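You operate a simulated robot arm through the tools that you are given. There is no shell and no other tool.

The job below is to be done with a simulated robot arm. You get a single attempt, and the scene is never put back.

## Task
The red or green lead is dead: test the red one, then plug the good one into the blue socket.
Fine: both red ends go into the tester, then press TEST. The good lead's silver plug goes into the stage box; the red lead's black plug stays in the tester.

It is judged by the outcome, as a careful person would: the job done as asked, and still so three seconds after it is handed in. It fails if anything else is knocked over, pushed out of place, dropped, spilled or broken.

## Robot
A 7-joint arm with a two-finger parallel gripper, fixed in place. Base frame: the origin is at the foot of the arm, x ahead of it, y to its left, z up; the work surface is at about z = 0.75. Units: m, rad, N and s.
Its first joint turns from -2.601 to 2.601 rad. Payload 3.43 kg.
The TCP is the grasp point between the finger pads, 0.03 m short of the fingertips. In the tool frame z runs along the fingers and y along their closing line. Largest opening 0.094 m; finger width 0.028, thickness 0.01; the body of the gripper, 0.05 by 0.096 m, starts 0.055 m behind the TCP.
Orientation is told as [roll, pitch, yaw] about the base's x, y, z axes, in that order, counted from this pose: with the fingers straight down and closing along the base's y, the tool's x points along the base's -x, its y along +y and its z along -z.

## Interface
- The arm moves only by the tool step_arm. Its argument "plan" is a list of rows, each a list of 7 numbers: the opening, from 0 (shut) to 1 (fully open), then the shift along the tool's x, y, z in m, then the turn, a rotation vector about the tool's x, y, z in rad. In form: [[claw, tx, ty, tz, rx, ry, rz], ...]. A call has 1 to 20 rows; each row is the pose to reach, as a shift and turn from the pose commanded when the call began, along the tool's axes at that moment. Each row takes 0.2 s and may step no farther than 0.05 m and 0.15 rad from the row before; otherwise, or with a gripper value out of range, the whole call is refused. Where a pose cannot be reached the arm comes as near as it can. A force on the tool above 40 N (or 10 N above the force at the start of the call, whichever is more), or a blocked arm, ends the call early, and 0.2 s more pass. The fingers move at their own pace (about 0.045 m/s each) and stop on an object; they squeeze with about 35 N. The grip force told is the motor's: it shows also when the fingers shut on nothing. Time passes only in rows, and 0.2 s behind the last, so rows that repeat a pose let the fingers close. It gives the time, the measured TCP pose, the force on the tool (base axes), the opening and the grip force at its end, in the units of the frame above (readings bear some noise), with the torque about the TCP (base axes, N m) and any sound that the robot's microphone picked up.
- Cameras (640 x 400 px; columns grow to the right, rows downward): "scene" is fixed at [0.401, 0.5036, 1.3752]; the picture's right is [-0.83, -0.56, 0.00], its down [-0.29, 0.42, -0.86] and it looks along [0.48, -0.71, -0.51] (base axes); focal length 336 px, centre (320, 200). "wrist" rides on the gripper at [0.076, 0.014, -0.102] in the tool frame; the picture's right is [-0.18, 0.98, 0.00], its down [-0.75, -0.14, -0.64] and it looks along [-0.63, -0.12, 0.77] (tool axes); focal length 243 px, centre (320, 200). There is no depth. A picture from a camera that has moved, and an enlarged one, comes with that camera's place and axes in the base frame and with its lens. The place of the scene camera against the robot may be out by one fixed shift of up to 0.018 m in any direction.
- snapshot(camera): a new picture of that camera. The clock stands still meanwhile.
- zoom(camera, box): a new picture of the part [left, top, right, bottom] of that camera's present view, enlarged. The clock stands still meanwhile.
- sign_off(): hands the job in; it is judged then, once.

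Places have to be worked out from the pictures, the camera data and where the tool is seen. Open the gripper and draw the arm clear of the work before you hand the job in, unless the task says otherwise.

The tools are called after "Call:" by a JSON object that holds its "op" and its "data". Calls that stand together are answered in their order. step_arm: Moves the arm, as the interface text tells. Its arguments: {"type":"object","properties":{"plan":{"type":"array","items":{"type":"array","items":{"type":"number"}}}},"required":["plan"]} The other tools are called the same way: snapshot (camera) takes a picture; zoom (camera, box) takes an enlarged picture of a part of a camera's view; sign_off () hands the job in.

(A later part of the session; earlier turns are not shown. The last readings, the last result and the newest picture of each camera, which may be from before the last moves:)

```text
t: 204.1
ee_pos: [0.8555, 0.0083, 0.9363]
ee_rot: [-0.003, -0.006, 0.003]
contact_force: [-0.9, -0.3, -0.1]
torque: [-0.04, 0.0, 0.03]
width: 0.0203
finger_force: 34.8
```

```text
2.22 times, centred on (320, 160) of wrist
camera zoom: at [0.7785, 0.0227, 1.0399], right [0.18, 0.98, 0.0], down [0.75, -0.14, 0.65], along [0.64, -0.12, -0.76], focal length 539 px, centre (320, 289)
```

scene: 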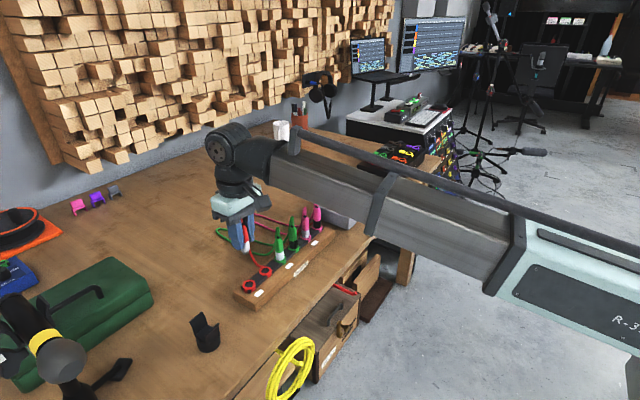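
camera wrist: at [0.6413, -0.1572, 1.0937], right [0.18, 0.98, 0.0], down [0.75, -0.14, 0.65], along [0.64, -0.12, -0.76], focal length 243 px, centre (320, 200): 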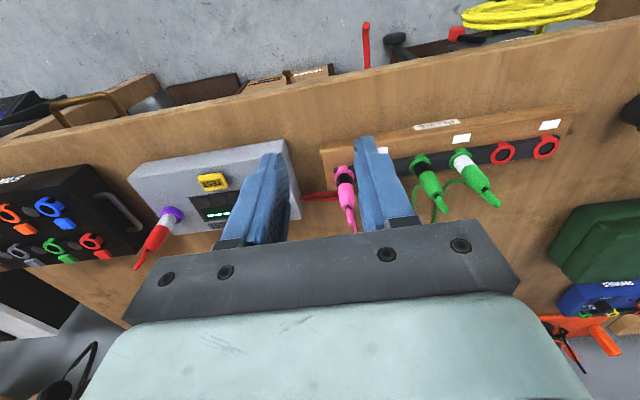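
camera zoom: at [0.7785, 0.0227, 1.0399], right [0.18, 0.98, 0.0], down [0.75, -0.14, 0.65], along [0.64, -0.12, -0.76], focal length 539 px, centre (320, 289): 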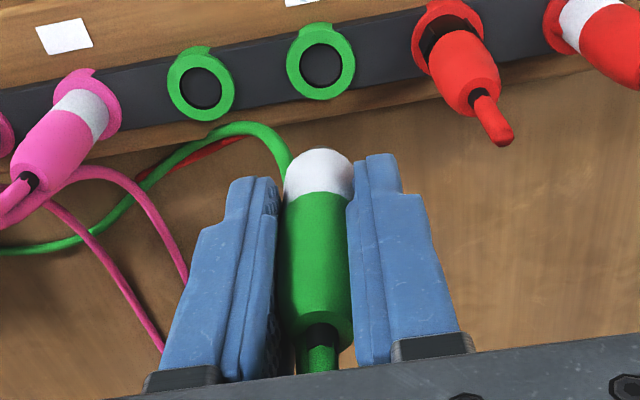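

The ring is 3 px low, so I shift +1.2 mm in x and lower it in.

Call:
{"op": "step_arm", "data": {"plan": [[0, -0.0012, 0, 0.02, 0, 0, 0], [0, -0.0012, 0, 0.045, 0, 0, 0], [0, -0.0012, 0, 0.065, 0, 0, 0], [0, -0.0012, 0, 0.08, 0, 0, 0], [0, -0.0012, 0, 0.088, 0, 0, 0], [0, -0.0012, 0, 0.093, 0, 0, 0], [0, -0.0012, 0, 0.096, 0, 0, 0], [0, -0.0012, 0, 0.0975, 0, 0, 0], [0, -0.0012, 0, 0.0975, 0, 0, 0]]}}

Call:
{"op": "step_arm", "data": {"plan": [[0, 0, 0, 0.0015, 0, 0, 0], [0, 0, 0, 0.003, 0, 0, 0], [0, 0, 0, 0.003, 0, 0, 0]]}}

Call:
{"op": "zoom", "data": {"camera": "wrist", "box": [280, 80, 360, 160]}}

```text
t: 206.1
ee_pos: [0.8571, 0.0083, 0.8392]
ee_rot: [-0.004, -0.006, 0.003]
contact_force: [0.4, -0.2, -1.2]
torque: [0.01, 0.0, -0.01]
width: 0.0206
finger_force: 35.0
```

```text
t: 206.9
ee_pos: [0.8577, 0.0089, 0.8375]
ee_rot: [-0.004, -0.007, 0.002]
contact_force: [0.1, 0.3, -0.3]
torque: [0.03, -0.02, -0.01]
width: 0.02
finger_force: 35.3
```

```text
5.00 times, centred on (320, 120) of wrist
camera zoom: at [0.7803, 0.0228, 0.9403], right [0.18, 0.98, 0.0], down [0.75, -0.14, 0.65], along [0.64, -0.12, -0.76], focal length 1213 px, centre (320, 600)
```

zoom: 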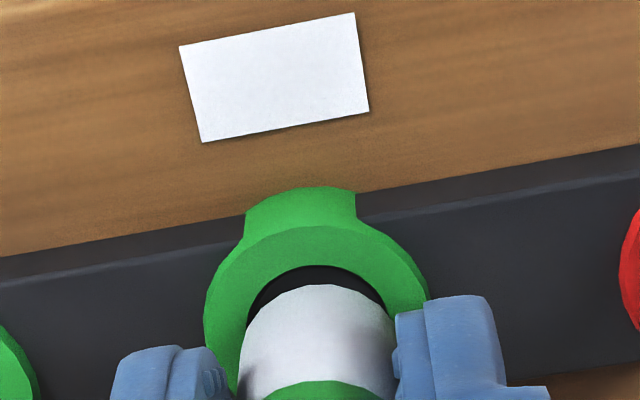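

It's not down yet, so I continue gently until it bottoms.

Call:
{"op": "step_arm", "data": {"plan": [[0, 0, 0, 0.0015, 0, 0, 0], [0, 0, 0, 0.003, 0, 0, 0], [0, 0, 0, 0.003, 0, 0, 0]]}}

Call:
{"op": "step_arm", "data": {"plan": [[0, 0, 0, 0.0015, 0, 0, 0], [0, 0, 0, 0.003, 0, 0, 0], [0, 0, 0, 0.003, 0, 0, 0]]}}

Call:
{"op": "zoom", "data": {"camera": "wrist", "box": [280, 80, 360, 160]}}

```text
t: 207.7
ee_pos: [0.8586, 0.0083, 0.835]
ee_rot: [-0.004, -0.007, 0.003]
contact_force: [-0.9, 0.1, 0.1]
torque: [-0.04, 0.03, 0.0]
width: 0.0203
finger_force: 35.4
```

```text
t: 208.5
ee_pos: [0.8577, 0.0083, 0.8332]
ee_rot: [-0.003, -0.01, 0.002]
contact_force: [1.7, -1.1, 31.4]
torque: [0.0, -0.13, -0.01]
width: 0.0206
finger_force: 35.5
```

```text
5.00 times, centred on (320, 120) of wrist
camera zoom: at [0.7801, 0.0227, 0.9353], right [0.18, 0.98, 0.0], down [0.75, -0.14, 0.65], along [0.64, -0.12, -0.76], focal length 1213 px, centre (320, 600)
```

zoom: 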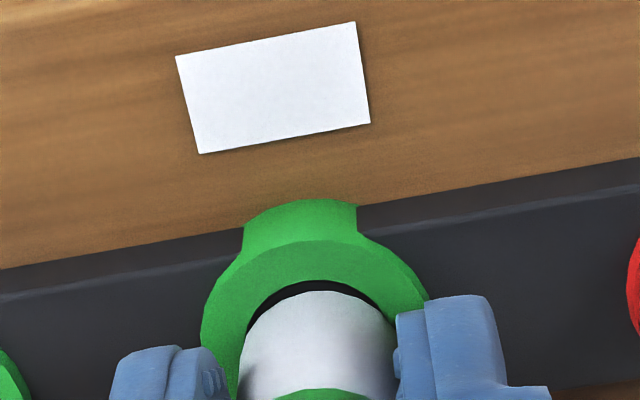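

Call:
{"op": "zoom", "data": {"camera": "scene", "box": [265, 235, 295, 270]}}

Call:
{"op": "zoom", "data": {"camera": "scene", "box": [240, 220, 310, 300]}}

```text
11.43 times, centred on (280, 252) of scene
camera zoom: at [0.401, 0.5036, 1.3752], right [-0.83, -0.56, 0.0], down [-0.29, 0.42, -0.86], along [0.48, -0.71, -0.51], focal length 3839 px, centre (777, -400)
```

zoom: 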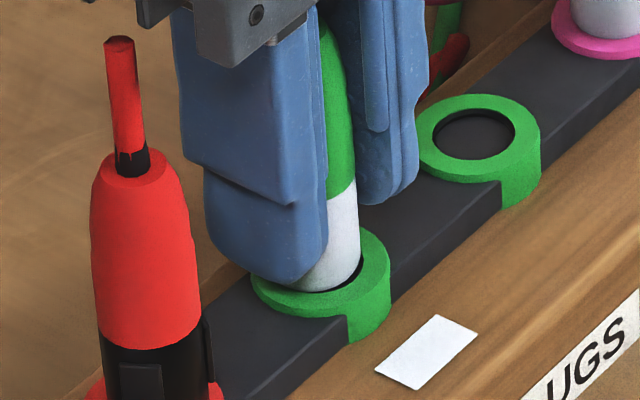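

```text
5.00 times, centred on (275, 260) of scene
camera zoom: at [0.401, 0.5036, 1.3752], right [-0.83, -0.56, 0.0], down [-0.29, 0.42, -0.86], along [0.48, -0.71, -0.51], focal length 1680 px, centre (545, -100)
```

zoom: 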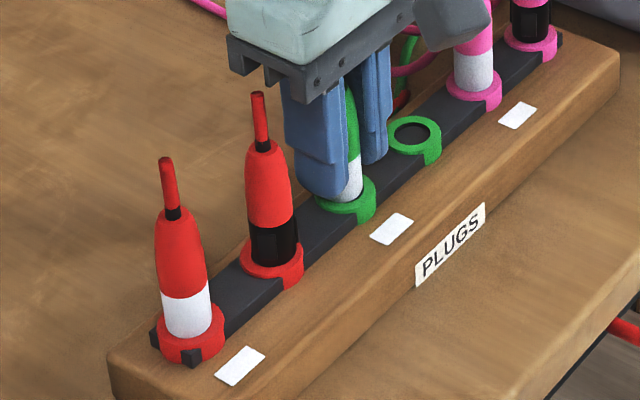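

It bottomed, but the gap suggests it's leaning against the +x side of the hole. I ease up, shift 1.2 mm toward -x and press lightly again.

Call:
{"op": "step_arm", "data": {"plan": [[0, 0, 0, -0.002, 0, 0, 0], [0, 0.0006, 0, -0.002, 0, 0, 0], [0, 0.0012, 0, -0.002, 0, 0, 0], [0, 0.0012, 0, -0.001, 0, 0, 0], [0, 0.0012, 0, 0, 0, 0, 0], [0, 0.0012, 0, 0.0005, 0, 0, 0], [0, 0.0012, 0, 0.0005, 0, 0, 0]]}}

Call:
{"op": "zoom", "data": {"camera": "wrist", "box": [280, 80, 360, 160]}}

Call:
{"op": "zoom", "data": {"camera": "scene", "box": [265, 235, 295, 270]}}

```text
t: 210.1
ee_pos: [0.8549, 0.0093, 0.8328]
ee_rot: [-0.002, -0.007, 0.003]
contact_force: [-8.1, 5.9, 26.8]
torque: [0.24, 0.34, 0.0]
width: 0.0204
finger_force: 35.7
```

```text
5.00 times, centred on (320, 120) of wrist
camera zoom: at [0.7778, 0.0234, 0.9351], right [0.18, 0.98, 0.0], down [0.75, -0.14, 0.65], along [0.64, -0.12, -0.76], focal length 1213 px, centre (320, 600)
```

zoom: 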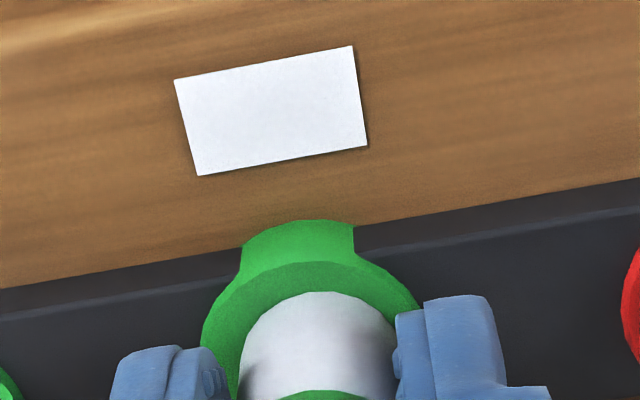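

```text
11.43 times, centred on (280, 252) of scene
camera zoom: at [0.401, 0.5036, 1.3752], right [-0.83, -0.56, 0.0], down [-0.29, 0.42, -0.86], along [0.48, -0.71, -0.51], focal length 3839 px, centre (777, -400)
```

zoom: 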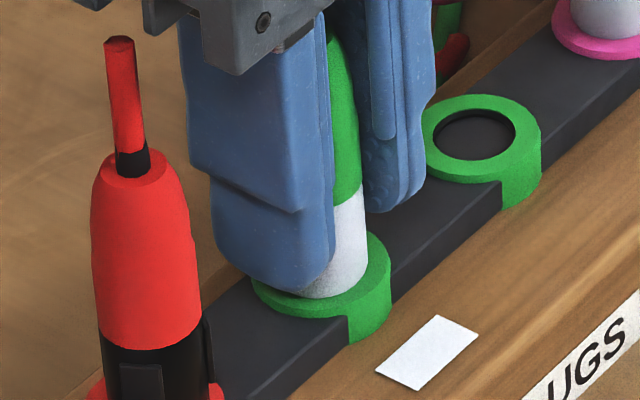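

Now the gap is closed but it pushes on the -x side (Fx -8 N). I back off to the middle, unload, release and rise.

Call:
{"op": "step_arm", "data": {"plan": [[0, -0.0008, -0.0005, -0.0015, 0, 0, 0], [0, -0.0008, -0.0005, -0.001, 0, 0, 0], [0.25, -0.0008, -0.0005, -0.001, 0, 0, 0], [0.45, -0.0008, -0.0005, -0.001, 0, 0, 0], [0.45, -0.0008, -0.0005, -0.001, 0, 0, 0], [0.45, -0.0008, -0.0005, -0.001, 0, 0, 0], [0.45, -0.0008, -0.0005, -0.015, 0, 0, 0], [0.45, -0.0008, -0.0005, -0.035, 0, 0, 0], [0.45, -0.0008, -0.0005, -0.06, 0, 0, 0], [0.45, -0.0008, -0.0005, -0.09, 0, 0, 0], [0.45, -0.0008, -0.0005, -0.12, 0, 0, 0], [0.45, -0.0008, -0.0005, -0.15, 0, 0, 0]]}}

Call:
{"op": "zoom", "data": {"camera": "scene", "box": [220, 190, 340, 310]}}

Call:
{"op": "zoom", "data": {"camera": "wrist", "box": [240, 40, 400, 160]}}

```text
t: 212.7
ee_pos: [0.8579, 0.0077, 0.9801]
ee_rot: [-0.004, -0.008, 0.004]
contact_force: [0.6, -0.1, -0.4]
torque: [0.01, 0.0, -0.02]
width: 0.0427
finger_force: 0.2
```

```text
3.33 times, centred on (280, 250) of scene
camera zoom: at [0.401, 0.5036, 1.3752], right [-0.83, -0.56, 0.0], down [-0.29, 0.42, -0.86], along [0.48, -0.71, -0.51], focal length 1120 px, centre (453, 33)
```

zoom: 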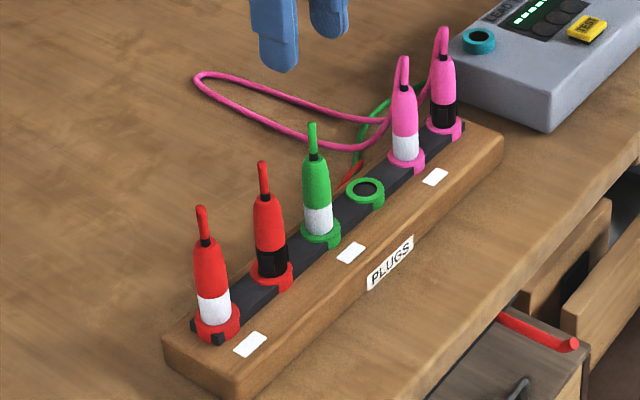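

```text
3.33 times, centred on (320, 100) of wrist
camera zoom: at [0.7807, 0.0223, 1.0834], right [0.18, 0.98, 0.0], down [0.75, -0.14, 0.65], along [0.64, -0.12, -0.76], focal length 809 px, centre (320, 533)
```

zoom: 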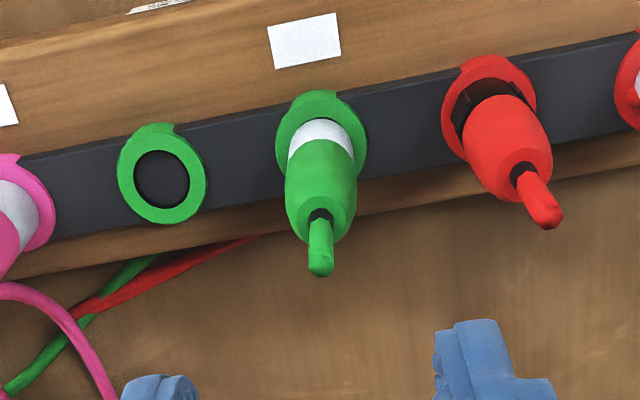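

Green silver stands upright in its slot. Now I fetch green black from the purple socket.

Call:
{"op": "step_arm", "data": {"plan": [[0.45, 0, -0.025, -0.005, 0, 0, 0], [0.45, 0, -0.053, -0.005, 0, 0, 0], [0.45, 0, -0.081, -0.005, 0, 0, 0], [0.45, 0, -0.109, -0.005, 0, 0, 0], [0.45, 0, -0.137, -0.005, 0, 0, 0], [0.45, 0, -0.165, -0.005, 0, 0, 0], [0.45, 0, -0.193, -0.005, 0, 0, 0], [0.45, -0.002, -0.221, -0.005, 0, 0, 0], [0.45, -0.004, -0.249, -0.005, 0, 0, 0], [0.45, -0.006, -0.277, -0.005, 0, 0, 0], [0.45, -0.008, -0.305, -0.005, 0, 0, 0], [0.45, -0.01, -0.333, -0.005, 0, 0, 0], [0.45, -0.012, -0.361, -0.005, 0, 0, 0], [0.45, -0.014, -0.389, -0.005, 0, 0, 0], [0.45, -0.015, -0.417, -0.005, 0, 0, 0], [0.45, -0.015, -0.44, -0.005, 0, 0, 0], [0.45, -0.015, -0.4555, -0.005, 0, 0, 0], [0.45, -0.015, -0.4555, -0.005, 0, 0, 0]]}}

Call:
{"op": "zoom", "data": {"camera": "wrist", "box": [240, 60, 400, 240]}}

```text
t: 216.5
ee_pos: [0.8735, -0.4472, 0.9868]
ee_rot: [-0.005, -0.006, 0.005]
contact_force: [0.1, 0.1, -0.3]
torque: [0.01, 0.01, -0.01]
width: 0.0424
finger_force: 0.1
```

```text
2.22 times, centred on (320, 150) of wrist
camera zoom: at [0.7961, -0.4336, 1.0892], right [0.18, 0.98, 0.0], down [0.75, -0.14, 0.65], along [0.64, -0.12, -0.76], focal length 539 px, centre (320, 311)
```

zoom: 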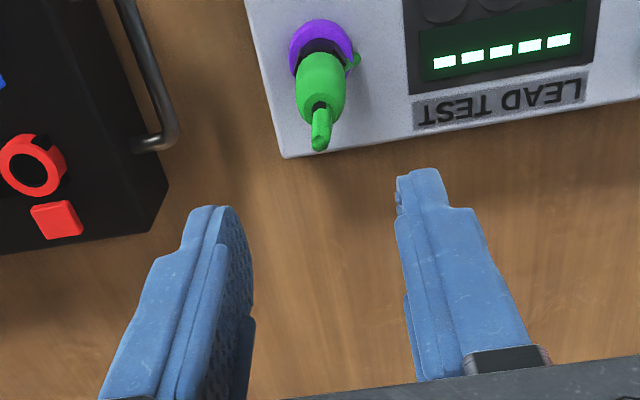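

It's aligned. I descend, grip and lift it out.

Call:
{"op": "step_arm", "data": {"plan": [[0.45, 0, 0, 0.025, 0, 0, 0], [0.45, 0, 0, 0.05, 0, 0, 0], [0.45, 0, 0, 0.075, 0, 0, 0], [0.45, 0, 0, 0.1, 0, 0, 0], [0.45, 0, 0, 0.118, 0, 0, 0], [0.45, 0, 0, 0.1295, 0, 0, 0], [0.45, 0, 0, 0.1295, 0, 0, 0], [0.2, 0, 0, 0.1295, 0, 0, 0], [0, 0, 0, 0.1295, 0, 0, 0], [0, 0, 0, 0.1295, 0, 0, 0], [0, 0, 0, 0.1295, 0, 0, 0], [0, 0, 0, 0.124, 0, 0, 0], [0, 0, 0, 0.112, 0, 0, 0], [0, 0, 0, 0.095, 0, 0, 0], [0, 0, 0, 0.07, 0, 0, 0], [0, 0, 0, 0.04, 0, 0, 0], [0, 0, 0, 0.01, 0, 0, 0], [0, 0, 0, -0.02, 0, 0, 0], [0, -0.005, 0.01, -0.045, 0, 0, 0], [0, -0.01, 0.03, -0.05, 0, 0, 0]]}}

Call:
{"op": "step_arm", "data": {"plan": [[0, -0.006, 0.025, 0, 0, 0, 0], [0, -0.014, 0.05, 0, 0, 0, 0], [0, -0.022, 0.078, 0, 0, 0, 0], [0, -0.03, 0.106, 0, 0, 0, 0], [0, -0.038, 0.134, 0, 0, 0, 0], [0, -0.044, 0.162, 0, 0, 0, 0], [0, -0.046, 0.19, 0, 0, 0, 0], [0, -0.046, 0.218, 0, 0, 0, 0], [0, -0.044, 0.246, 0, 0, 0, 0], [0, -0.038, 0.274, 0, 0, 0, 0], [0, -0.03, 0.302, 0, 0, 0, 0], [0, -0.016, 0.328, 0, 0, 0, 0], [0, 0, 0.35, 0, 0, 0, 0], [0, 0.014, 0.363, 0.012, 0, 0, 0], [0, 0.0245, 0.369, 0.035, 0, 0, 0], [0, 0.0245, 0.369, 0.06, 0, 0, 0], [0, 0.0245, 0.369, 0.085, 0, 0, 0], [0, 0.0245, 0.369, 0.098, 0, 0, 0], [0, 0.0245, 0.369, 0.098, 0, 0, 0]]}}

Call:
{"op": "zoom", "data": {"camera": "wrist", "box": [260, 70, 380, 250]}}

Call:
{"op": "snapshot", "data": {"camera": "scene"}}

```text
t: 220.7
ee_pos: [0.8817, -0.4196, 1.0378]
ee_rot: [-0.004, -0.007, 0.005]
contact_force: [-0.7, -0.4, -1.0]
torque: [-0.01, 0.07, 0.0]
width: 0.0202
finger_force: 35.2
```

```text
t: 224.7
ee_pos: [0.8583, -0.0478, 0.9374]
ee_rot: [-0.005, -0.007, 0.004]
contact_force: [-0.1, 0.1, -0.6]
torque: [-0.03, -0.01, 0.02]
width: 0.0203
finger_force: 35.1
```

```text
2.22 times, centred on (320, 160) of wrist
camera zoom: at [0.781, -0.0336, 1.0394], right [0.18, 0.98, 0.0], down [0.75, -0.14, 0.65], along [0.64, -0.12, -0.76], focal length 539 px, centre (320, 289)
```

zoom: 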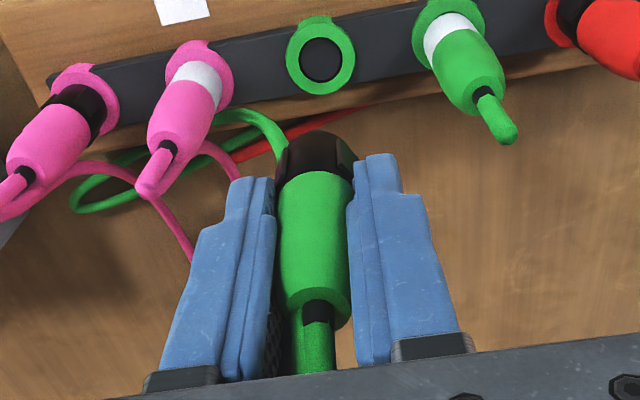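

```text
taken
```

scene: 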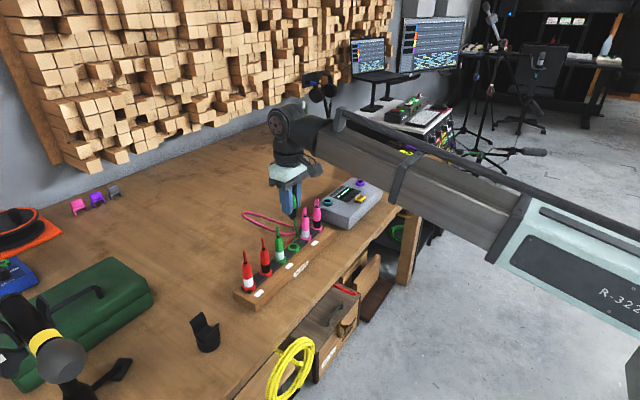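

The ring is 2 px high, so I shift -0.8 mm in x and lower it.

Call:
{"op": "step_arm", "data": {"plan": [[0, 0.0008, 0, 0.02, 0, 0, 0], [0, 0.0008, 0, 0.045, 0, 0, 0], [0, 0.0008, 0, 0.065, 0, 0, 0], [0, 0.0008, 0, 0.08, 0, 0, 0], [0, 0.0008, 0, 0.088, 0, 0, 0], [0, 0.0008, 0, 0.093, 0, 0, 0], [0, 0.0008, 0, 0.096, 0, 0, 0], [0, 0.0008, 0, 0.099, 0, 0, 0], [0, 0.0008, 0, 0.099, 0, 0, 0]]}}

Call:
{"op": "step_arm", "data": {"plan": [[0, 0, 0, 0.0015, 0, 0, 0], [0, 0, 0, 0.0025, 0, 0, 0], [0, 0, 0, 0.0025, 0, 0, 0]]}}

Call:
{"op": "zoom", "data": {"camera": "wrist", "box": [280, 80, 360, 160]}}

Call:
{"op": "zoom", "data": {"camera": "scene", "box": [270, 220, 310, 260]}}

```text
t: 226.7
ee_pos: [0.8575, -0.0483, 0.8387]
ee_rot: [-0.003, -0.007, 0.004]
contact_force: [6.3, 0.8, 0.4]
torque: [0.03, -0.33, -0.05]
width: 0.0201
finger_force: 35.0
```

```text
t: 227.5
ee_pos: [0.8585, -0.0494, 0.8362]
ee_rot: [-0.003, -0.009, 0.004]
contact_force: [8.8, -2.6, 16.0]
torque: [-0.02, -0.32, -0.01]
width: 0.0204
finger_force: 35.0
```

```text
5.00 times, centred on (320, 120) of wrist
camera zoom: at [0.7801, -0.0338, 0.9394], right [0.18, 0.98, 0.0], down [0.75, -0.14, 0.65], along [0.64, -0.12, -0.76], focal length 1213 px, centre (320, 600)
```

zoom: 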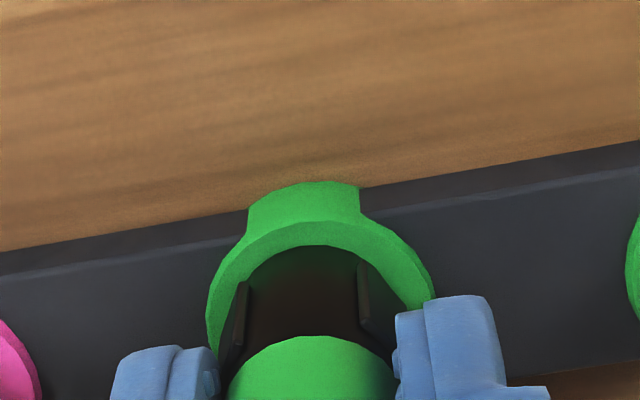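

```text
10.00 times, centred on (290, 240) of scene
camera zoom: at [0.401, 0.5036, 1.3752], right [-0.83, -0.56, 0.0], down [-0.29, 0.42, -0.86], along [0.48, -0.71, -0.51], focal length 3359 px, centre (620, -200)
```

zoom: 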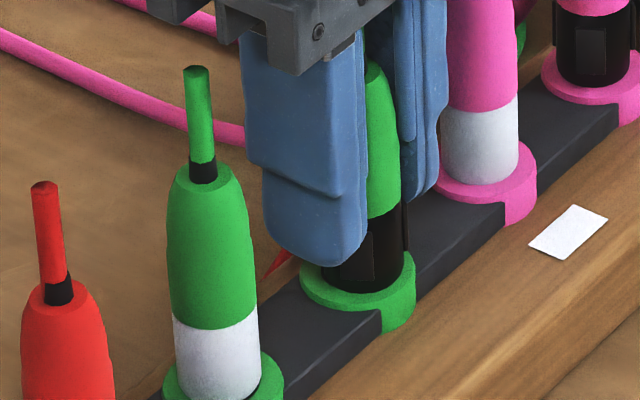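

It bottomed (16 N) with about 9 N of rub on the -x side. I shift +1 mm in x, unload, release and rise.

Call:
{"op": "step_arm", "data": {"plan": [[0, -0.0008, 0, -0.001, 0, 0, 0], [0, -0.001, 0, 0, 0, 0, 0], [0, -0.001, 0, -0.001, 0, 0, 0], [0.25, -0.001, 0, -0.001, 0, 0, 0], [0.45, -0.001, 0, -0.001, 0, 0, 0], [0.45, -0.001, 0, -0.001, 0, 0, 0], [0.45, -0.001, 0, -0.001, 0, 0, 0], [0.45, -0.001, 0, -0.015, 0, 0, 0], [0.45, -0.001, 0, -0.035, 0, 0, 0], [0.45, -0.001, 0, -0.06, 0, 0, 0], [0.45, -0.001, 0, -0.09, 0, 0, 0], [0.45, -0.001, 0, -0.115, 0, 0, 0], [0.45, -0.001, 0.02, -0.115, 0, 0, 0], [0.45, -0.001, 0.045, -0.115, 0, 0, 0], [0.5, -0.001, 0.07, -0.115, 0, 0, 0], [0.5, -0.001, 0.095, -0.115, 0, 0, 0], [0.5, -0.001, 0.1125, -0.115, 0, 0, 0], [0.5, -0.001, 0.1125, -0.115, 0, 0, 0]]}}

Call:
{"op": "zoom", "data": {"camera": "wrist", "box": [260, 60, 380, 180]}}

Call:
{"op": "zoom", "data": {"camera": "scene", "box": [220, 180, 340, 310]}}

```text
t: 231.3
ee_pos: [0.8587, 0.0633, 0.951]
ee_rot: [-0.003, -0.009, 0.006]
contact_force: [-0.7, 0.2, -0.1]
torque: [-0.01, 0.03, -0.01]
width: 0.0466
finger_force: 0.1
```

```text
3.33 times, centred on (320, 120) of wrist
camera zoom: at [0.7801, 0.0781, 1.0551], right [0.18, 0.98, 0.0], down [0.75, -0.14, 0.65], along [0.64, -0.12, -0.76], focal length 809 px, centre (320, 467)
```

zoom: 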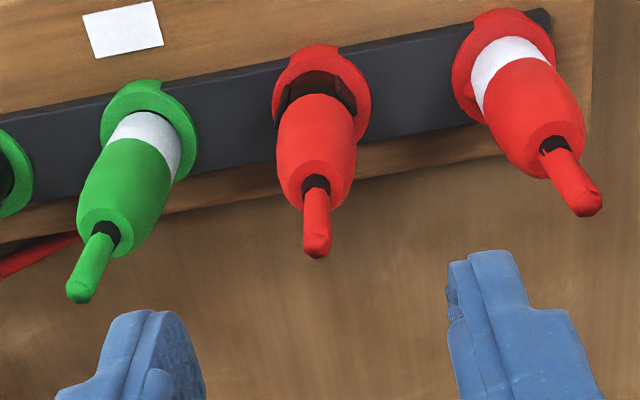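

```text
3.08 times, centred on (280, 245) of scene
camera zoom: at [0.401, 0.5036, 1.3752], right [-0.83, -0.56, 0.0], down [-0.29, 0.42, -0.86], along [0.48, -0.71, -0.51], focal length 1034 px, centre (443, 62)
```

zoom: 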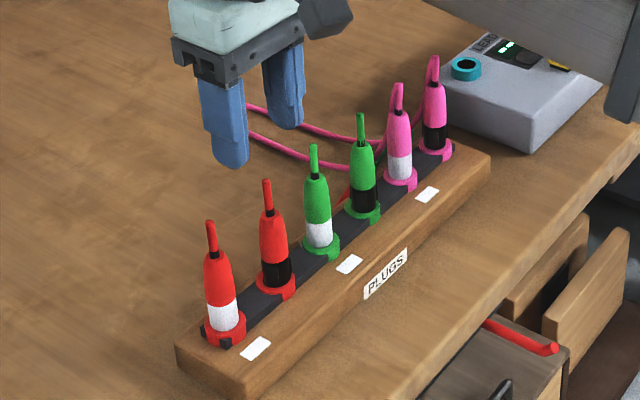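

The rack is restored. Now the red lead in the right order: red black goes to purple. I grip it and lift.

Call:
{"op": "step_arm", "data": {"plan": [[0.5, 0, -0.0006, 0.025, 0, 0, 0], [0.5, 0, -0.0006, 0.05, 0, 0, 0], [0.5, 0, -0.0006, 0.075, 0, 0, 0], [0.5, 0, -0.0006, 0.095, 0, 0, 0], [0.5, 0, -0.0006, 0.108, 0, 0, 0], [0.5, 0, -0.0006, 0.1135, 0, 0, 0], [0.5, 0, -0.0006, 0.1135, 0, 0, 0], [0.3, 0, -0.0006, 0.1135, 0, 0, 0], [0, 0, -0.0006, 0.1135, 0, 0, 0], [0, 0, -0.0006, 0.1135, 0, 0, 0], [0, 0, -0.0006, 0.1135, 0, 0, 0], [0, 0, -0.0006, 0.1135, 0, 0, 0], [0, 0, -0.0006, 0.108, 0, 0, 0], [0, 0, -0.0006, 0.098, 0, 0, 0], [0, 0, -0.0006, 0.085, 0, 0, 0], [0, 0, -0.0006, 0.065, 0, 0, 0], [0, 0, -0.0006, 0.04, 0, 0, 0], [0, 0, -0.0006, 0.01, 0, 0, 0], [0, 0, -0.0006, -0.025, 0, 0, 0], [0, -0.005, -0.0006, -0.06, 0, 0, 0]]}}

Call:
{"op": "step_arm", "data": {"plan": [[0, -0.015, -0.01, -0.015, 0, 0, 0], [0, -0.03, -0.025, -0.025, 0, 0, 0], [0, -0.045, -0.045, -0.025, 0, 0, 0], [0, -0.055, -0.07, -0.025, 0, 0, 0], [0, -0.06, -0.097, -0.025, 0, 0, 0], [0, -0.062, -0.125, -0.025, 0, 0, 0], [0, -0.062, -0.153, -0.025, 0, 0, 0], [0, -0.062, -0.181, -0.025, 0, 0, 0], [0, -0.06, -0.209, -0.025, 0, 0, 0], [0, -0.056, -0.237, -0.025, 0, 0, 0], [0, -0.052, -0.265, -0.025, 0, 0, 0], [0, -0.047, -0.293, -0.025, 0, 0, 0], [0, -0.042, -0.321, -0.025, 0, 0, 0], [0, -0.036, -0.349, -0.025, 0, 0, 0], [0, -0.03, -0.377, -0.025, 0, 0, 0], [0, -0.024, -0.405, -0.025, 0, 0, 0], [0, -0.018, -0.433, -0.025, 0, 0, 0], [0, -0.012, -0.46, -0.025, 0, 0, 0], [0, -0.01, -0.485, -0.02, 0, 0, 0], [0, -0.01, -0.505, -0.005, 0, 0, 0]]}}

Call:
{"op": "snapshot", "data": {"camera": "scene"}}

```text
t: 235.5
ee_pos: [0.861, 0.0655, 1.0127]
ee_rot: [-0.003, -0.008, 0.003]
contact_force: [-0.1, 0.6, -1.1]
torque: [-0.03, 0.0, 0.0]
width: 0.0206
finger_force: 35.0
```

```text
t: 239.7
ee_pos: [0.8728, -0.4407, 1.0163]
ee_rot: [-0.004, -0.007, 0.004]
contact_force: [0.2, -0.9, -0.6]
torque: [0.01, 0.03, 0.02]
width: 0.0203
finger_force: 34.8
```

```text
taken
```

scene: 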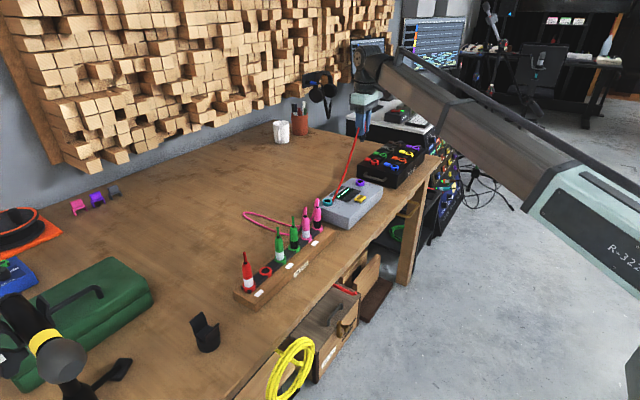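

All clear. I position over purple and descend to the check height.

Call:
{"op": "step_arm", "data": {"plan": [[0, 0, -0.0075, 0.015, 0, 0, 0], [0, 0, -0.0075, 0.035, 0, 0, 0], [0, 0, -0.0075, 0.056, 0, 0, 0], [0, 0, -0.0075, 0.056, 0, 0, 0]]}}

Call:
{"op": "zoom", "data": {"camera": "wrist", "box": [260, 70, 380, 250]}}

```text
t: 240.7
ee_pos: [0.8749, -0.4481, 0.9614]
ee_rot: [-0.003, -0.006, 0.004]
contact_force: [-0.4, 0.8, -1.0]
torque: [-0.01, 0.0, -0.02]
width: 0.0205
finger_force: 34.9
```

```text
2.22 times, centred on (320, 160) of wrist
camera zoom: at [0.7969, -0.4342, 1.0642], right [0.18, 0.98, 0.0], down [0.75, -0.14, 0.65], along [0.64, -0.12, -0.76], focal length 539 px, centre (320, 289)
```

zoom: 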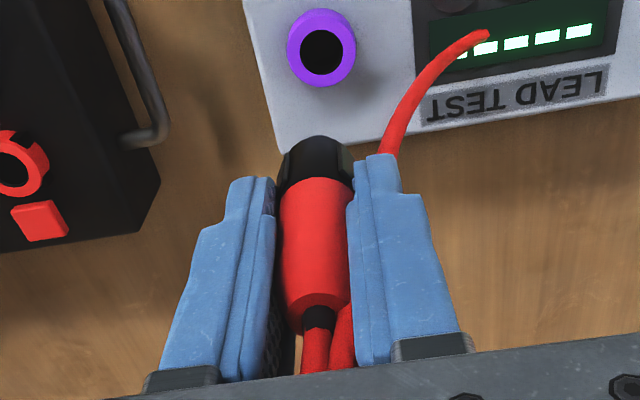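

I shift -2.3 mm in x and lower toward the socket.

Call:
{"op": "step_arm", "data": {"plan": [[0, 0.0023, 0.0002, 0.02, 0, 0, 0], [0, 0.0023, 0.0002, 0.04, 0, 0, 0], [0, 0.0023, 0.0002, 0.06, 0, 0, 0], [0, 0.0023, 0.0002, 0.076, 0, 0, 0], [0, 0.0023, 0.0002, 0.087, 0, 0, 0], [0, 0.0023, 0.0002, 0.094, 0, 0, 0], [0, 0.0023, 0.0002, 0.099, 0, 0, 0], [0, 0.0023, 0.0002, 0.1, 0, 0, 0], [0, 0.0023, 0.0002, 0.1, 0, 0, 0]]}}

Call:
{"op": "step_arm", "data": {"plan": [[0, 0, 0, 0.0015, 0, 0, 0], [0, 0, 0, 0.003, 0, 0, 0], [0, 0, 0, 0.0045, 0, 0, 0], [0, 0, 0, 0.0045, 0, 0, 0]]}}

Call:
{"op": "zoom", "data": {"camera": "scene", "box": [340, 155, 380, 195]}}

Call:
{"op": "zoom", "data": {"camera": "wrist", "box": [280, 80, 360, 160]}}

```text
t: 242.7
ee_pos: [0.8722, -0.4471, 0.8613]
ee_rot: [-0.004, -0.007, 0.004]
contact_force: [-0.3, -0.8, -0.7]
torque: [0.01, 0.03, -0.01]
width: 0.0202
finger_force: 34.7
```

```text
t: 243.7
ee_pos: [0.8727, -0.4485, 0.8577]
ee_rot: [-0.005, -0.007, 0.004]
contact_force: [0.5, 0.6, 1.4]
torque: [0.06, -0.02, -0.01]
width: 0.0203
finger_force: 34.9
```

```text
10.00 times, centred on (360, 175) of scene
camera zoom: at [0.401, 0.5036, 1.3752], right [-0.83, -0.56, 0.0], down [-0.29, 0.42, -0.86], along [0.48, -0.71, -0.51], focal length 3359 px, centre (-80, 450)
```

zoom: 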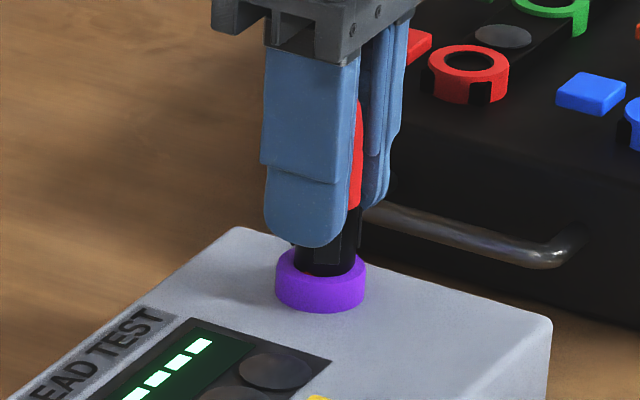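

```text
5.00 times, centred on (320, 120) of wrist
camera zoom: at [0.7946, -0.4341, 0.9598], right [0.18, 0.98, 0.0], down [0.75, -0.14, 0.65], along [0.64, -0.12, -0.76], focal length 1213 px, centre (320, 600)
```

zoom: 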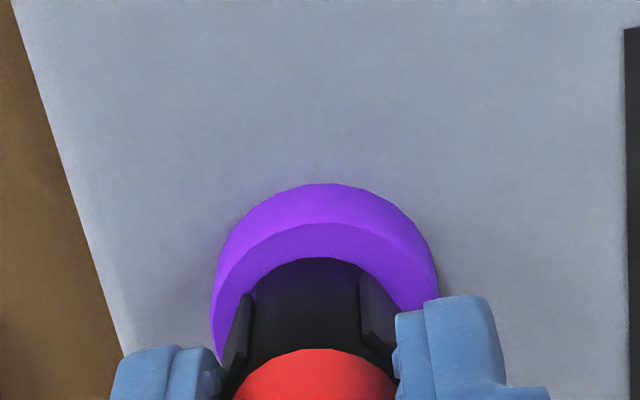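

It is touching bottom, so I press once more to be sure, then release and rise.

Call:
{"op": "step_arm", "data": {"plan": [[0, 0, 0, 0.001, 0, 0, 0], [0, 0, 0, 0.002, 0, 0, 0], [0, 0, 0, 0.002, 0, 0, 0]]}}

Call:
{"op": "step_arm", "data": {"plan": [[0, 0, 0, -0.002, 0, 0, 0], [0.25, 0, 0, -0.002, 0, 0, 0], [0.45, 0, 0, -0.002, 0, 0, 0], [0.45, 0, 0, -0.002, 0, 0, 0], [0.45, 0, 0, -0.002, 0, 0, 0], [0.45, 0, 0, -0.015, 0, 0, 0], [0.45, 0, 0, -0.035, 0, 0, 0], [0.45, 0, 0, -0.06, 0, 0, 0], [0.45, 0, 0, -0.09, 0, 0, 0], [0.45, 0, 0, -0.12, 0, 0, 0], [0.45, 0, 0.02, -0.135, 0, 0, 0], [0.45, 0, 0.05, -0.135, 0, 0, 0], [0.45, 0, 0.08, -0.135, 0, 0, 0], [0.45, 0, 0.11, -0.135, 0, 0, 0], [0.45, 0, 0.14, -0.135, 0, 0, 0], [0.45, 0, 0.17, -0.135, 0, 0, 0], [0.45, 0, 0.2, -0.135, 0, 0, 0], [0.5, 0.003, 0.23, -0.135, 0, 0, 0], [0.5, 0.006, 0.26, -0.135, 0, 0, 0], [0.5, 0.009, 0.29, -0.135, 0, 0, 0]]}}

Call:
{"op": "step_arm", "data": {"plan": [[0.5, 0.001, 0.03, 0, 0, 0, 0], [0.5, 0.002, 0.06, 0, 0, 0, 0], [0.5, 0.003, 0.09, 0, 0, 0, 0], [0.5, 0.004, 0.12, 0, 0, 0, 0], [0.5, 0.005, 0.15, 0, 0, 0, 0], [0.5, 0.005, 0.18, 0, 0, 0, 0], [0.5, 0.005, 0.21, 0, 0, 0, 0], [0.5, 0.005, 0.24, 0.01, 0, 0, 0], [0.5, 0.005, 0.265, 0.025, 0, 0, 0], [0.5, 0.005, 0.2775, 0.04, 0, 0, 0], [0.5, 0.005, 0.2775, 0.042, 0, 0, 0], [0.5, 0.005, 0.2775, 0.042, 0, 0, 0]]}}

Call:
{"op": "zoom", "data": {"camera": "wrist", "box": [260, 60, 380, 180]}}

Call:
{"op": "snapshot", "data": {"camera": "scene"}}

```text
t: 244.5
ee_pos: [0.8718, -0.4491, 0.8565]
ee_rot: [-0.004, -0.012, 0.003]
contact_force: [1.9, -0.6, 32.0]
torque: [0.0, -0.01, 0.01]
width: 0.0206
finger_force: 35.6
```

```text
t: 248.7
ee_pos: [0.8626, -0.1592, 0.9888]
ee_rot: [-0.002, -0.006, 0.004]
contact_force: [1.0, -0.5, 0.7]
torque: [-0.01, -0.03, 0.03]
width: 0.0467
finger_force: 0.1
```

```text
t: 251.3
ee_pos: [0.8552, 0.1189, 0.9463]
ee_rot: [-0.003, -0.007, 0.003]
contact_force: [0.5, 0.1, -0.3]
torque: [-0.04, 0.03, 0.0]
width: 0.0472
finger_force: 0.1
```

```text
3.33 times, centred on (320, 120) of wrist
camera zoom: at [0.7776, 0.1336, 1.0488], right [0.18, 0.98, 0.0], down [0.75, -0.14, 0.65], along [0.64, -0.12, -0.76], focal length 809 px, centre (320, 467)
```

zoom: 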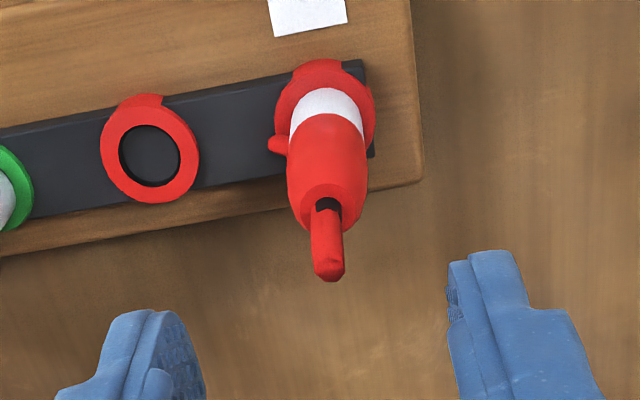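

```text
taken
```

scene: 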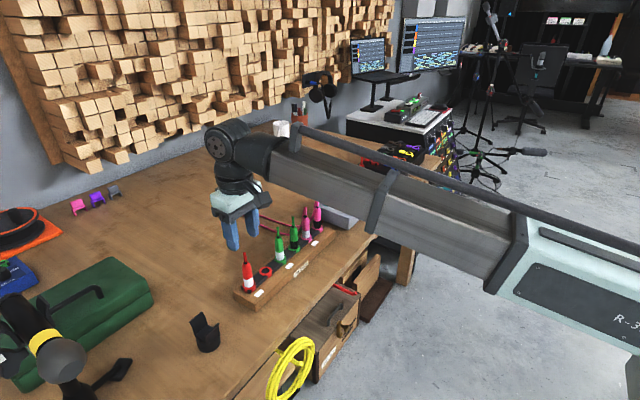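

Red silver is about 2 mm toward +y. I align, descend, grip and lift.

Call:
{"op": "step_arm", "data": {"plan": [[0.5, -0.0022, 0.002, 0.02, 0, 0, 0], [0.5, -0.0022, 0.002, 0.045, 0, 0, 0], [0.5, -0.0022, 0.002, 0.07, 0, 0, 0], [0.5, -0.0022, 0.002, 0.09, 0, 0, 0], [0.5, -0.0022, 0.002, 0.103, 0, 0, 0], [0.5, -0.0022, 0.002, 0.109, 0, 0, 0], [0.5, -0.0022, 0.002, 0.109, 0, 0, 0], [0.3, -0.0022, 0.002, 0.109, 0, 0, 0], [0, -0.0022, 0.002, 0.109, 0, 0, 0], [0, -0.0022, 0.002, 0.109, 0, 0, 0], [0, -0.0022, 0.002, 0.109, 0, 0, 0], [0, -0.0022, 0.002, 0.109, 0, 0, 0], [0, -0.0022, 0.002, 0.104, 0, 0, 0], [0, -0.0022, 0.002, 0.094, 0, 0, 0], [0, -0.0022, 0.002, 0.08, 0, 0, 0], [0, -0.0022, 0.002, 0.06, 0, 0, 0], [0, -0.0022, 0.002, 0.035, 0, 0, 0], [0, -0.0022, 0.002, 0.005, 0, 0, 0], [0, -0.0022, 0.002, -0.03, 0, 0, 0], [0, -0.008, 0.0, -0.065, 0, 0, 0]]}}

Call:
{"op": "step_arm", "data": {"plan": [[0, -0.015, -0.01, -0.015, 0, 0, 0], [0, -0.03, -0.025, -0.025, 0, 0, 0], [0, -0.045, -0.045, -0.025, 0, 0, 0], [0, -0.055, -0.07, -0.025, 0, 0, 0], [0, -0.06, -0.097, -0.025, 0, 0, 0], [0, -0.062, -0.125, -0.025, 0, 0, 0], [0, -0.062, -0.153, -0.025, 0, 0, 0], [0, -0.062, -0.181, -0.025, 0, 0, 0], [0, -0.06, -0.209, -0.025, 0, 0, 0], [0, -0.056, -0.237, -0.025, 0, 0, 0], [0, -0.052, -0.265, -0.025, 0, 0, 0], [0, -0.047, -0.293, -0.025, 0, 0, 0], [0, -0.042, -0.321, -0.025, 0, 0, 0], [0, -0.036, -0.349, -0.025, 0, 0, 0], [0, -0.031, -0.375, -0.02, 0, 0, 0], [0, -0.029, -0.39, -0.005, 0, 0, 0], [0, -0.029, -0.391, 0.02, 0, 0, 0], [0, -0.029, -0.391, 0.045, 0, 0, 0], [0, -0.029, -0.391, 0.05, 0, 0, 0]]}}

Call:
{"op": "zoom", "data": {"camera": "wrist", "box": [260, 70, 380, 250]}}

Call:
{"op": "zoom", "data": {"camera": "scene", "box": [220, 110, 420, 260]}}

```text
t: 255.5
ee_pos: [0.8631, 0.1187, 1.011]
ee_rot: [-0.002, -0.007, 0.003]
contact_force: [0.2, -0.4, -1.1]
torque: [0.03, 0.02, -0.02]
width: 0.0205
finger_force: 35.0
```

```text
t: 259.5
ee_pos: [0.8952, -0.2715, 0.9625]
ee_rot: [-0.005, -0.007, 0.003]
contact_force: [-0.1, 0.2, 0.0]
torque: [-0.03, 0.03, 0.02]
width: 0.0204
finger_force: 34.7
```

```text
2.22 times, centred on (320, 160) of wrist
camera zoom: at [0.8171, -0.2575, 1.0648], right [0.18, 0.98, 0.0], down [0.75, -0.14, 0.65], along [0.64, -0.12, -0.76], focal length 539 px, centre (320, 289)
```

zoom: 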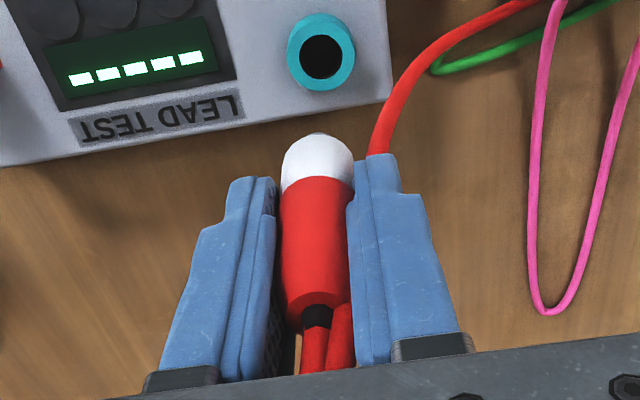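

```text
2.67 times, centred on (320, 185) of scene
camera zoom: at [0.401, 0.5036, 1.3752], right [-0.83, -0.56, 0.0], down [-0.29, 0.42, -0.86], along [0.48, -0.71, -0.51], focal length 896 px, centre (320, 240)
```

zoom: 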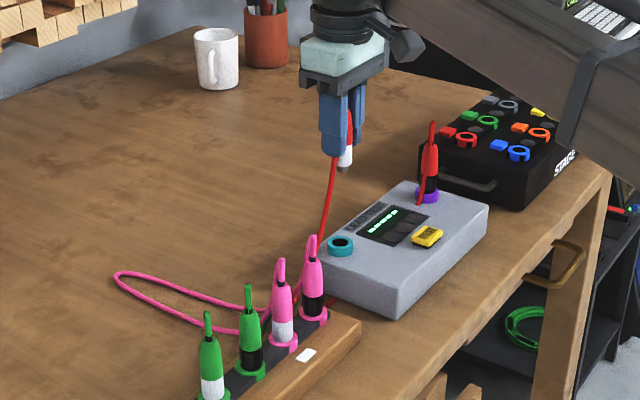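

Nearly aligned; I shift -1 mm in x and lower the red silver into teal.

Call:
{"op": "step_arm", "data": {"plan": [[0, 0.001, 0, 0.02, 0, 0, 0], [0, 0.001, 0, 0.045, 0, 0, 0], [0, 0.001, 0, 0.065, 0, 0, 0], [0, 0.001, 0, 0.08, 0, 0, 0], [0, 0.001, 0, 0.09, 0, 0, 0], [0, 0.001, 0, 0.096, 0, 0, 0], [0, 0.001, 0, 0.1, 0, 0, 0], [0, 0.001, 0, 0.102, 0, 0, 0], [0, 0.001, 0, 0.102, 0, 0, 0]]}}

Call:
{"op": "step_arm", "data": {"plan": [[0, 0, 0, 0.0015, 0, 0, 0], [0, 0, 0, 0.003, 0, 0, 0], [0, 0, 0, 0.0045, 0, 0, 0], [0, 0, 0, 0.0045, 0, 0, 0]]}}

Call:
{"op": "zoom", "data": {"camera": "scene", "box": [318, 165, 378, 210]}}

```text
t: 261.5
ee_pos: [0.8936, -0.2724, 0.8603]
ee_rot: [-0.004, -0.007, 0.001]
contact_force: [3.8, 0.6, 0.3]
torque: [0.03, -0.2, 0.02]
width: 0.0202
finger_force: 35.1
```

```text
t: 262.5
ee_pos: [0.893, -0.2724, 0.8564]
ee_rot: [-0.004, -0.006, 0.004]
contact_force: [1.8, 0.3, 1.4]
torque: [0.06, -0.09, 0.03]
width: 0.0203
finger_force: 35.4
```

```text
8.89 times, centred on (348, 188) of scene
camera zoom: at [0.401, 0.5036, 1.3752], right [-0.83, -0.56, 0.0], down [-0.29, 0.42, -0.86], along [0.48, -0.71, -0.51], focal length 2986 px, centre (71, 311)
```

zoom: 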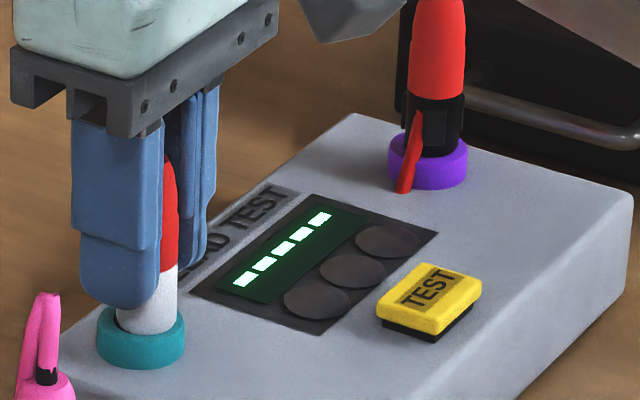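

I press until it firmly bottoms, then release, rise, and go over to TEST.

Call:
{"op": "step_arm", "data": {"plan": [[0, -0.0004, 0, 0.001, 0, 0, 0], [0, -0.0004, 0, 0.002, 0, 0, 0], [0, -0.0004, 0, 0.002, 0, 0, 0]]}}

Call:
{"op": "step_arm", "data": {"plan": [[0, 0, 0, -0.0015, 0, 0, 0], [0.25, 0, 0, -0.0015, 0, 0, 0], [0.45, 0, 0, -0.0015, 0, 0, 0], [0.45, 0, 0, -0.0015, 0, 0, 0], [0.45, 0, 0, -0.0015, 0, 0, 0], [0.45, 0, 0, -0.015, 0, 0, 0], [0.45, 0, 0, -0.035, 0, 0, 0], [0.45, 0, 0, -0.06, 0, 0, 0], [0.45, 0, 0, -0.09, 0, 0, 0], [0.45, 0, 0, -0.12, 0, 0, 0], [0.3, 0.016, -0.016, -0.125, 0, 0, 0], [0.1, 0.034, -0.034, -0.125, 0, 0, 0], [0, 0.052, -0.052, -0.125, 0, 0, 0], [0, 0.066, -0.068, -0.125, 0, 0, 0], [0, 0.073, -0.0755, -0.12, 0, 0, 0], [0, 0.073, -0.0755, -0.09, 0, 0, 0], [0, 0.073, -0.0755, -0.06, 0, 0, 0], [0, 0.073, -0.0755, -0.03, 0, 0, 0], [0, 0.073, -0.0755, -0.01, 0, 0, 0], [0, 0.073, -0.0755, -0.01, 0, 0, 0]]}}

Call:
{"op": "zoom", "data": {"camera": "scene", "box": [320, 150, 390, 220]}}

```text
t: 263.3
ee_pos: [0.8935, -0.2726, 0.8562]
ee_rot: [-0.001, -0.008, 0.003]
contact_force: [0.1, -1.6, 31.2]
torque: [-0.03, 0.07, -0.01]
width: 0.0206
finger_force: 34.9
```

```text
t: 267.5
ee_pos: [0.8211, -0.3476, 0.8625]
ee_rot: [-0.004, -0.008, 0.004]
contact_force: [0.2, -0.2, -0.9]
torque: [-0.01, 0.01, 0.0]
width: 0.0
finger_force: 33.5
```

```text
5.71 times, centred on (355, 185) of scene
camera zoom: at [0.401, 0.5036, 1.3752], right [-0.83, -0.56, 0.0], down [-0.29, 0.42, -0.86], along [0.48, -0.71, -0.51], focal length 1920 px, centre (120, 286)
```

zoom: 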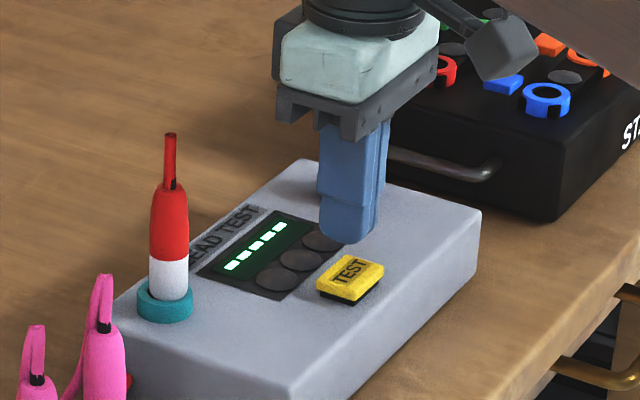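

Both red ends are in, silver in teal and black in purple. I press TEST.

Call:
{"op": "step_arm", "data": {"plan": [[0, 0, 0, 0.01, 0, 0, 0], [0, 0, 0, 0.018, 0, 0, 0], [0, 0, 0, 0.024, 0, 0, 0], [0, 0, 0, 0.028, 0, 0, 0], [0, 0, 0, 0.03, 0, 0, 0], [0, 0, 0, 0.03, 0, 0, 0]]}}

Call:
{"op": "zoom", "data": {"camera": "scene", "box": [320, 150, 390, 220]}}

```text
t: 268.9
ee_pos: [0.8214, -0.3487, 0.8359]
ee_rot: [-0.003, -0.009, 0.003]
contact_force: [3.9, -2.7, 12.5]
torque: [-0.06, -0.06, 0.02]
width: 0.0001
finger_force: 33.2
heard: click
```

```text
5.71 times, centred on (355, 185) of scene
camera zoom: at [0.401, 0.5036, 1.3752], right [-0.83, -0.56, 0.0], down [-0.29, 0.42, -0.86], along [0.48, -0.71, -0.51], focal length 1920 px, centre (120, 286)
```

zoom: 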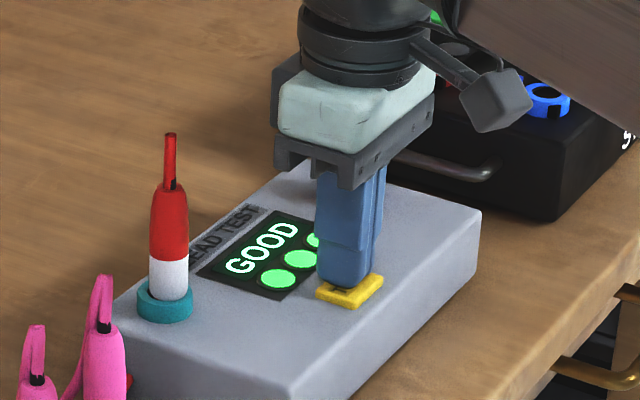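

The tester reads GOOD with all three lamps lit: red is the good lead. I rise and go back to the red silver plug in teal.

Call:
{"op": "step_arm", "data": {"plan": [[0, 0, 0, -0.01, 0, 0, 0], [0, 0, 0, -0.03, 0, 0, 0], [0.2, 0, 0, -0.06, 0, 0, 0], [0.45, 0, 0, -0.1, 0, 0, 0], [0.45, 0, 0, -0.14, 0, 0, 0], [0.45, -0.012, 0.013, -0.15, 0, 0, 0], [0.45, -0.03, 0.031, -0.15, 0, 0, 0], [0.45, -0.048, 0.05, -0.15, 0, 0, 0], [0.45, -0.064, 0.067, -0.15, 0, 0, 0], [0.45, -0.072, 0.0755, -0.15, 0, 0, 0], [0.45, -0.072, 0.0755, -0.15, 0, 0, 0]]}}

Call:
{"op": "zoom", "data": {"camera": "wrist", "box": [240, 60, 400, 240]}}

Call:
{"op": "snapshot", "data": {"camera": "scene"}}

```text
t: 271.3
ee_pos: [0.8915, -0.2709, 0.983]
ee_rot: [-0.003, -0.007, 0.004]
contact_force: [0.7, 0.7, -0.2]
torque: [-0.01, 0.0, 0.01]
width: 0.0421
finger_force: 0.0
```

```text
2.22 times, centred on (320, 150) of wrist
camera zoom: at [0.8144, -0.2567, 1.0864], right [0.18, 0.98, 0.0], down [0.75, -0.14, 0.65], along [0.64, -0.12, -0.76], focal length 539 px, centre (320, 311)
```

zoom: 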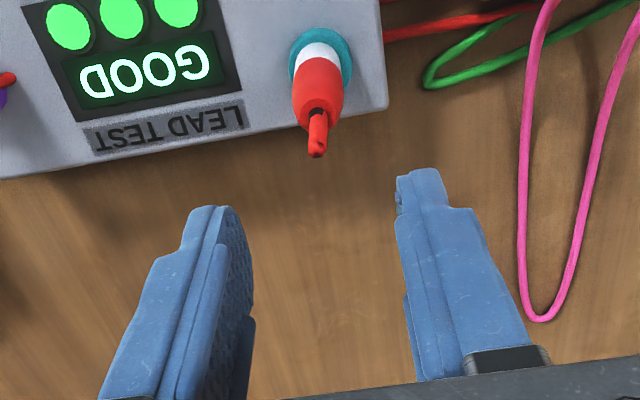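

```text
taken
```

scene: 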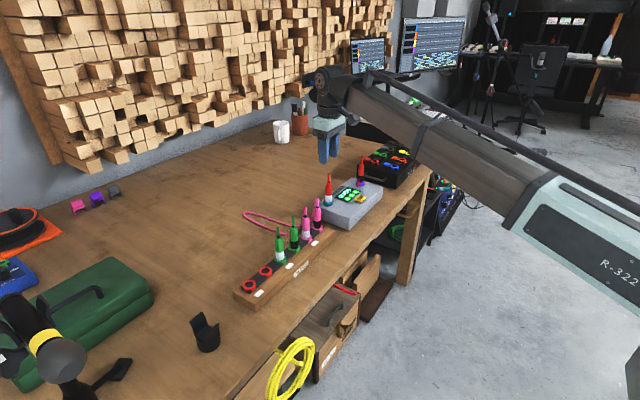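

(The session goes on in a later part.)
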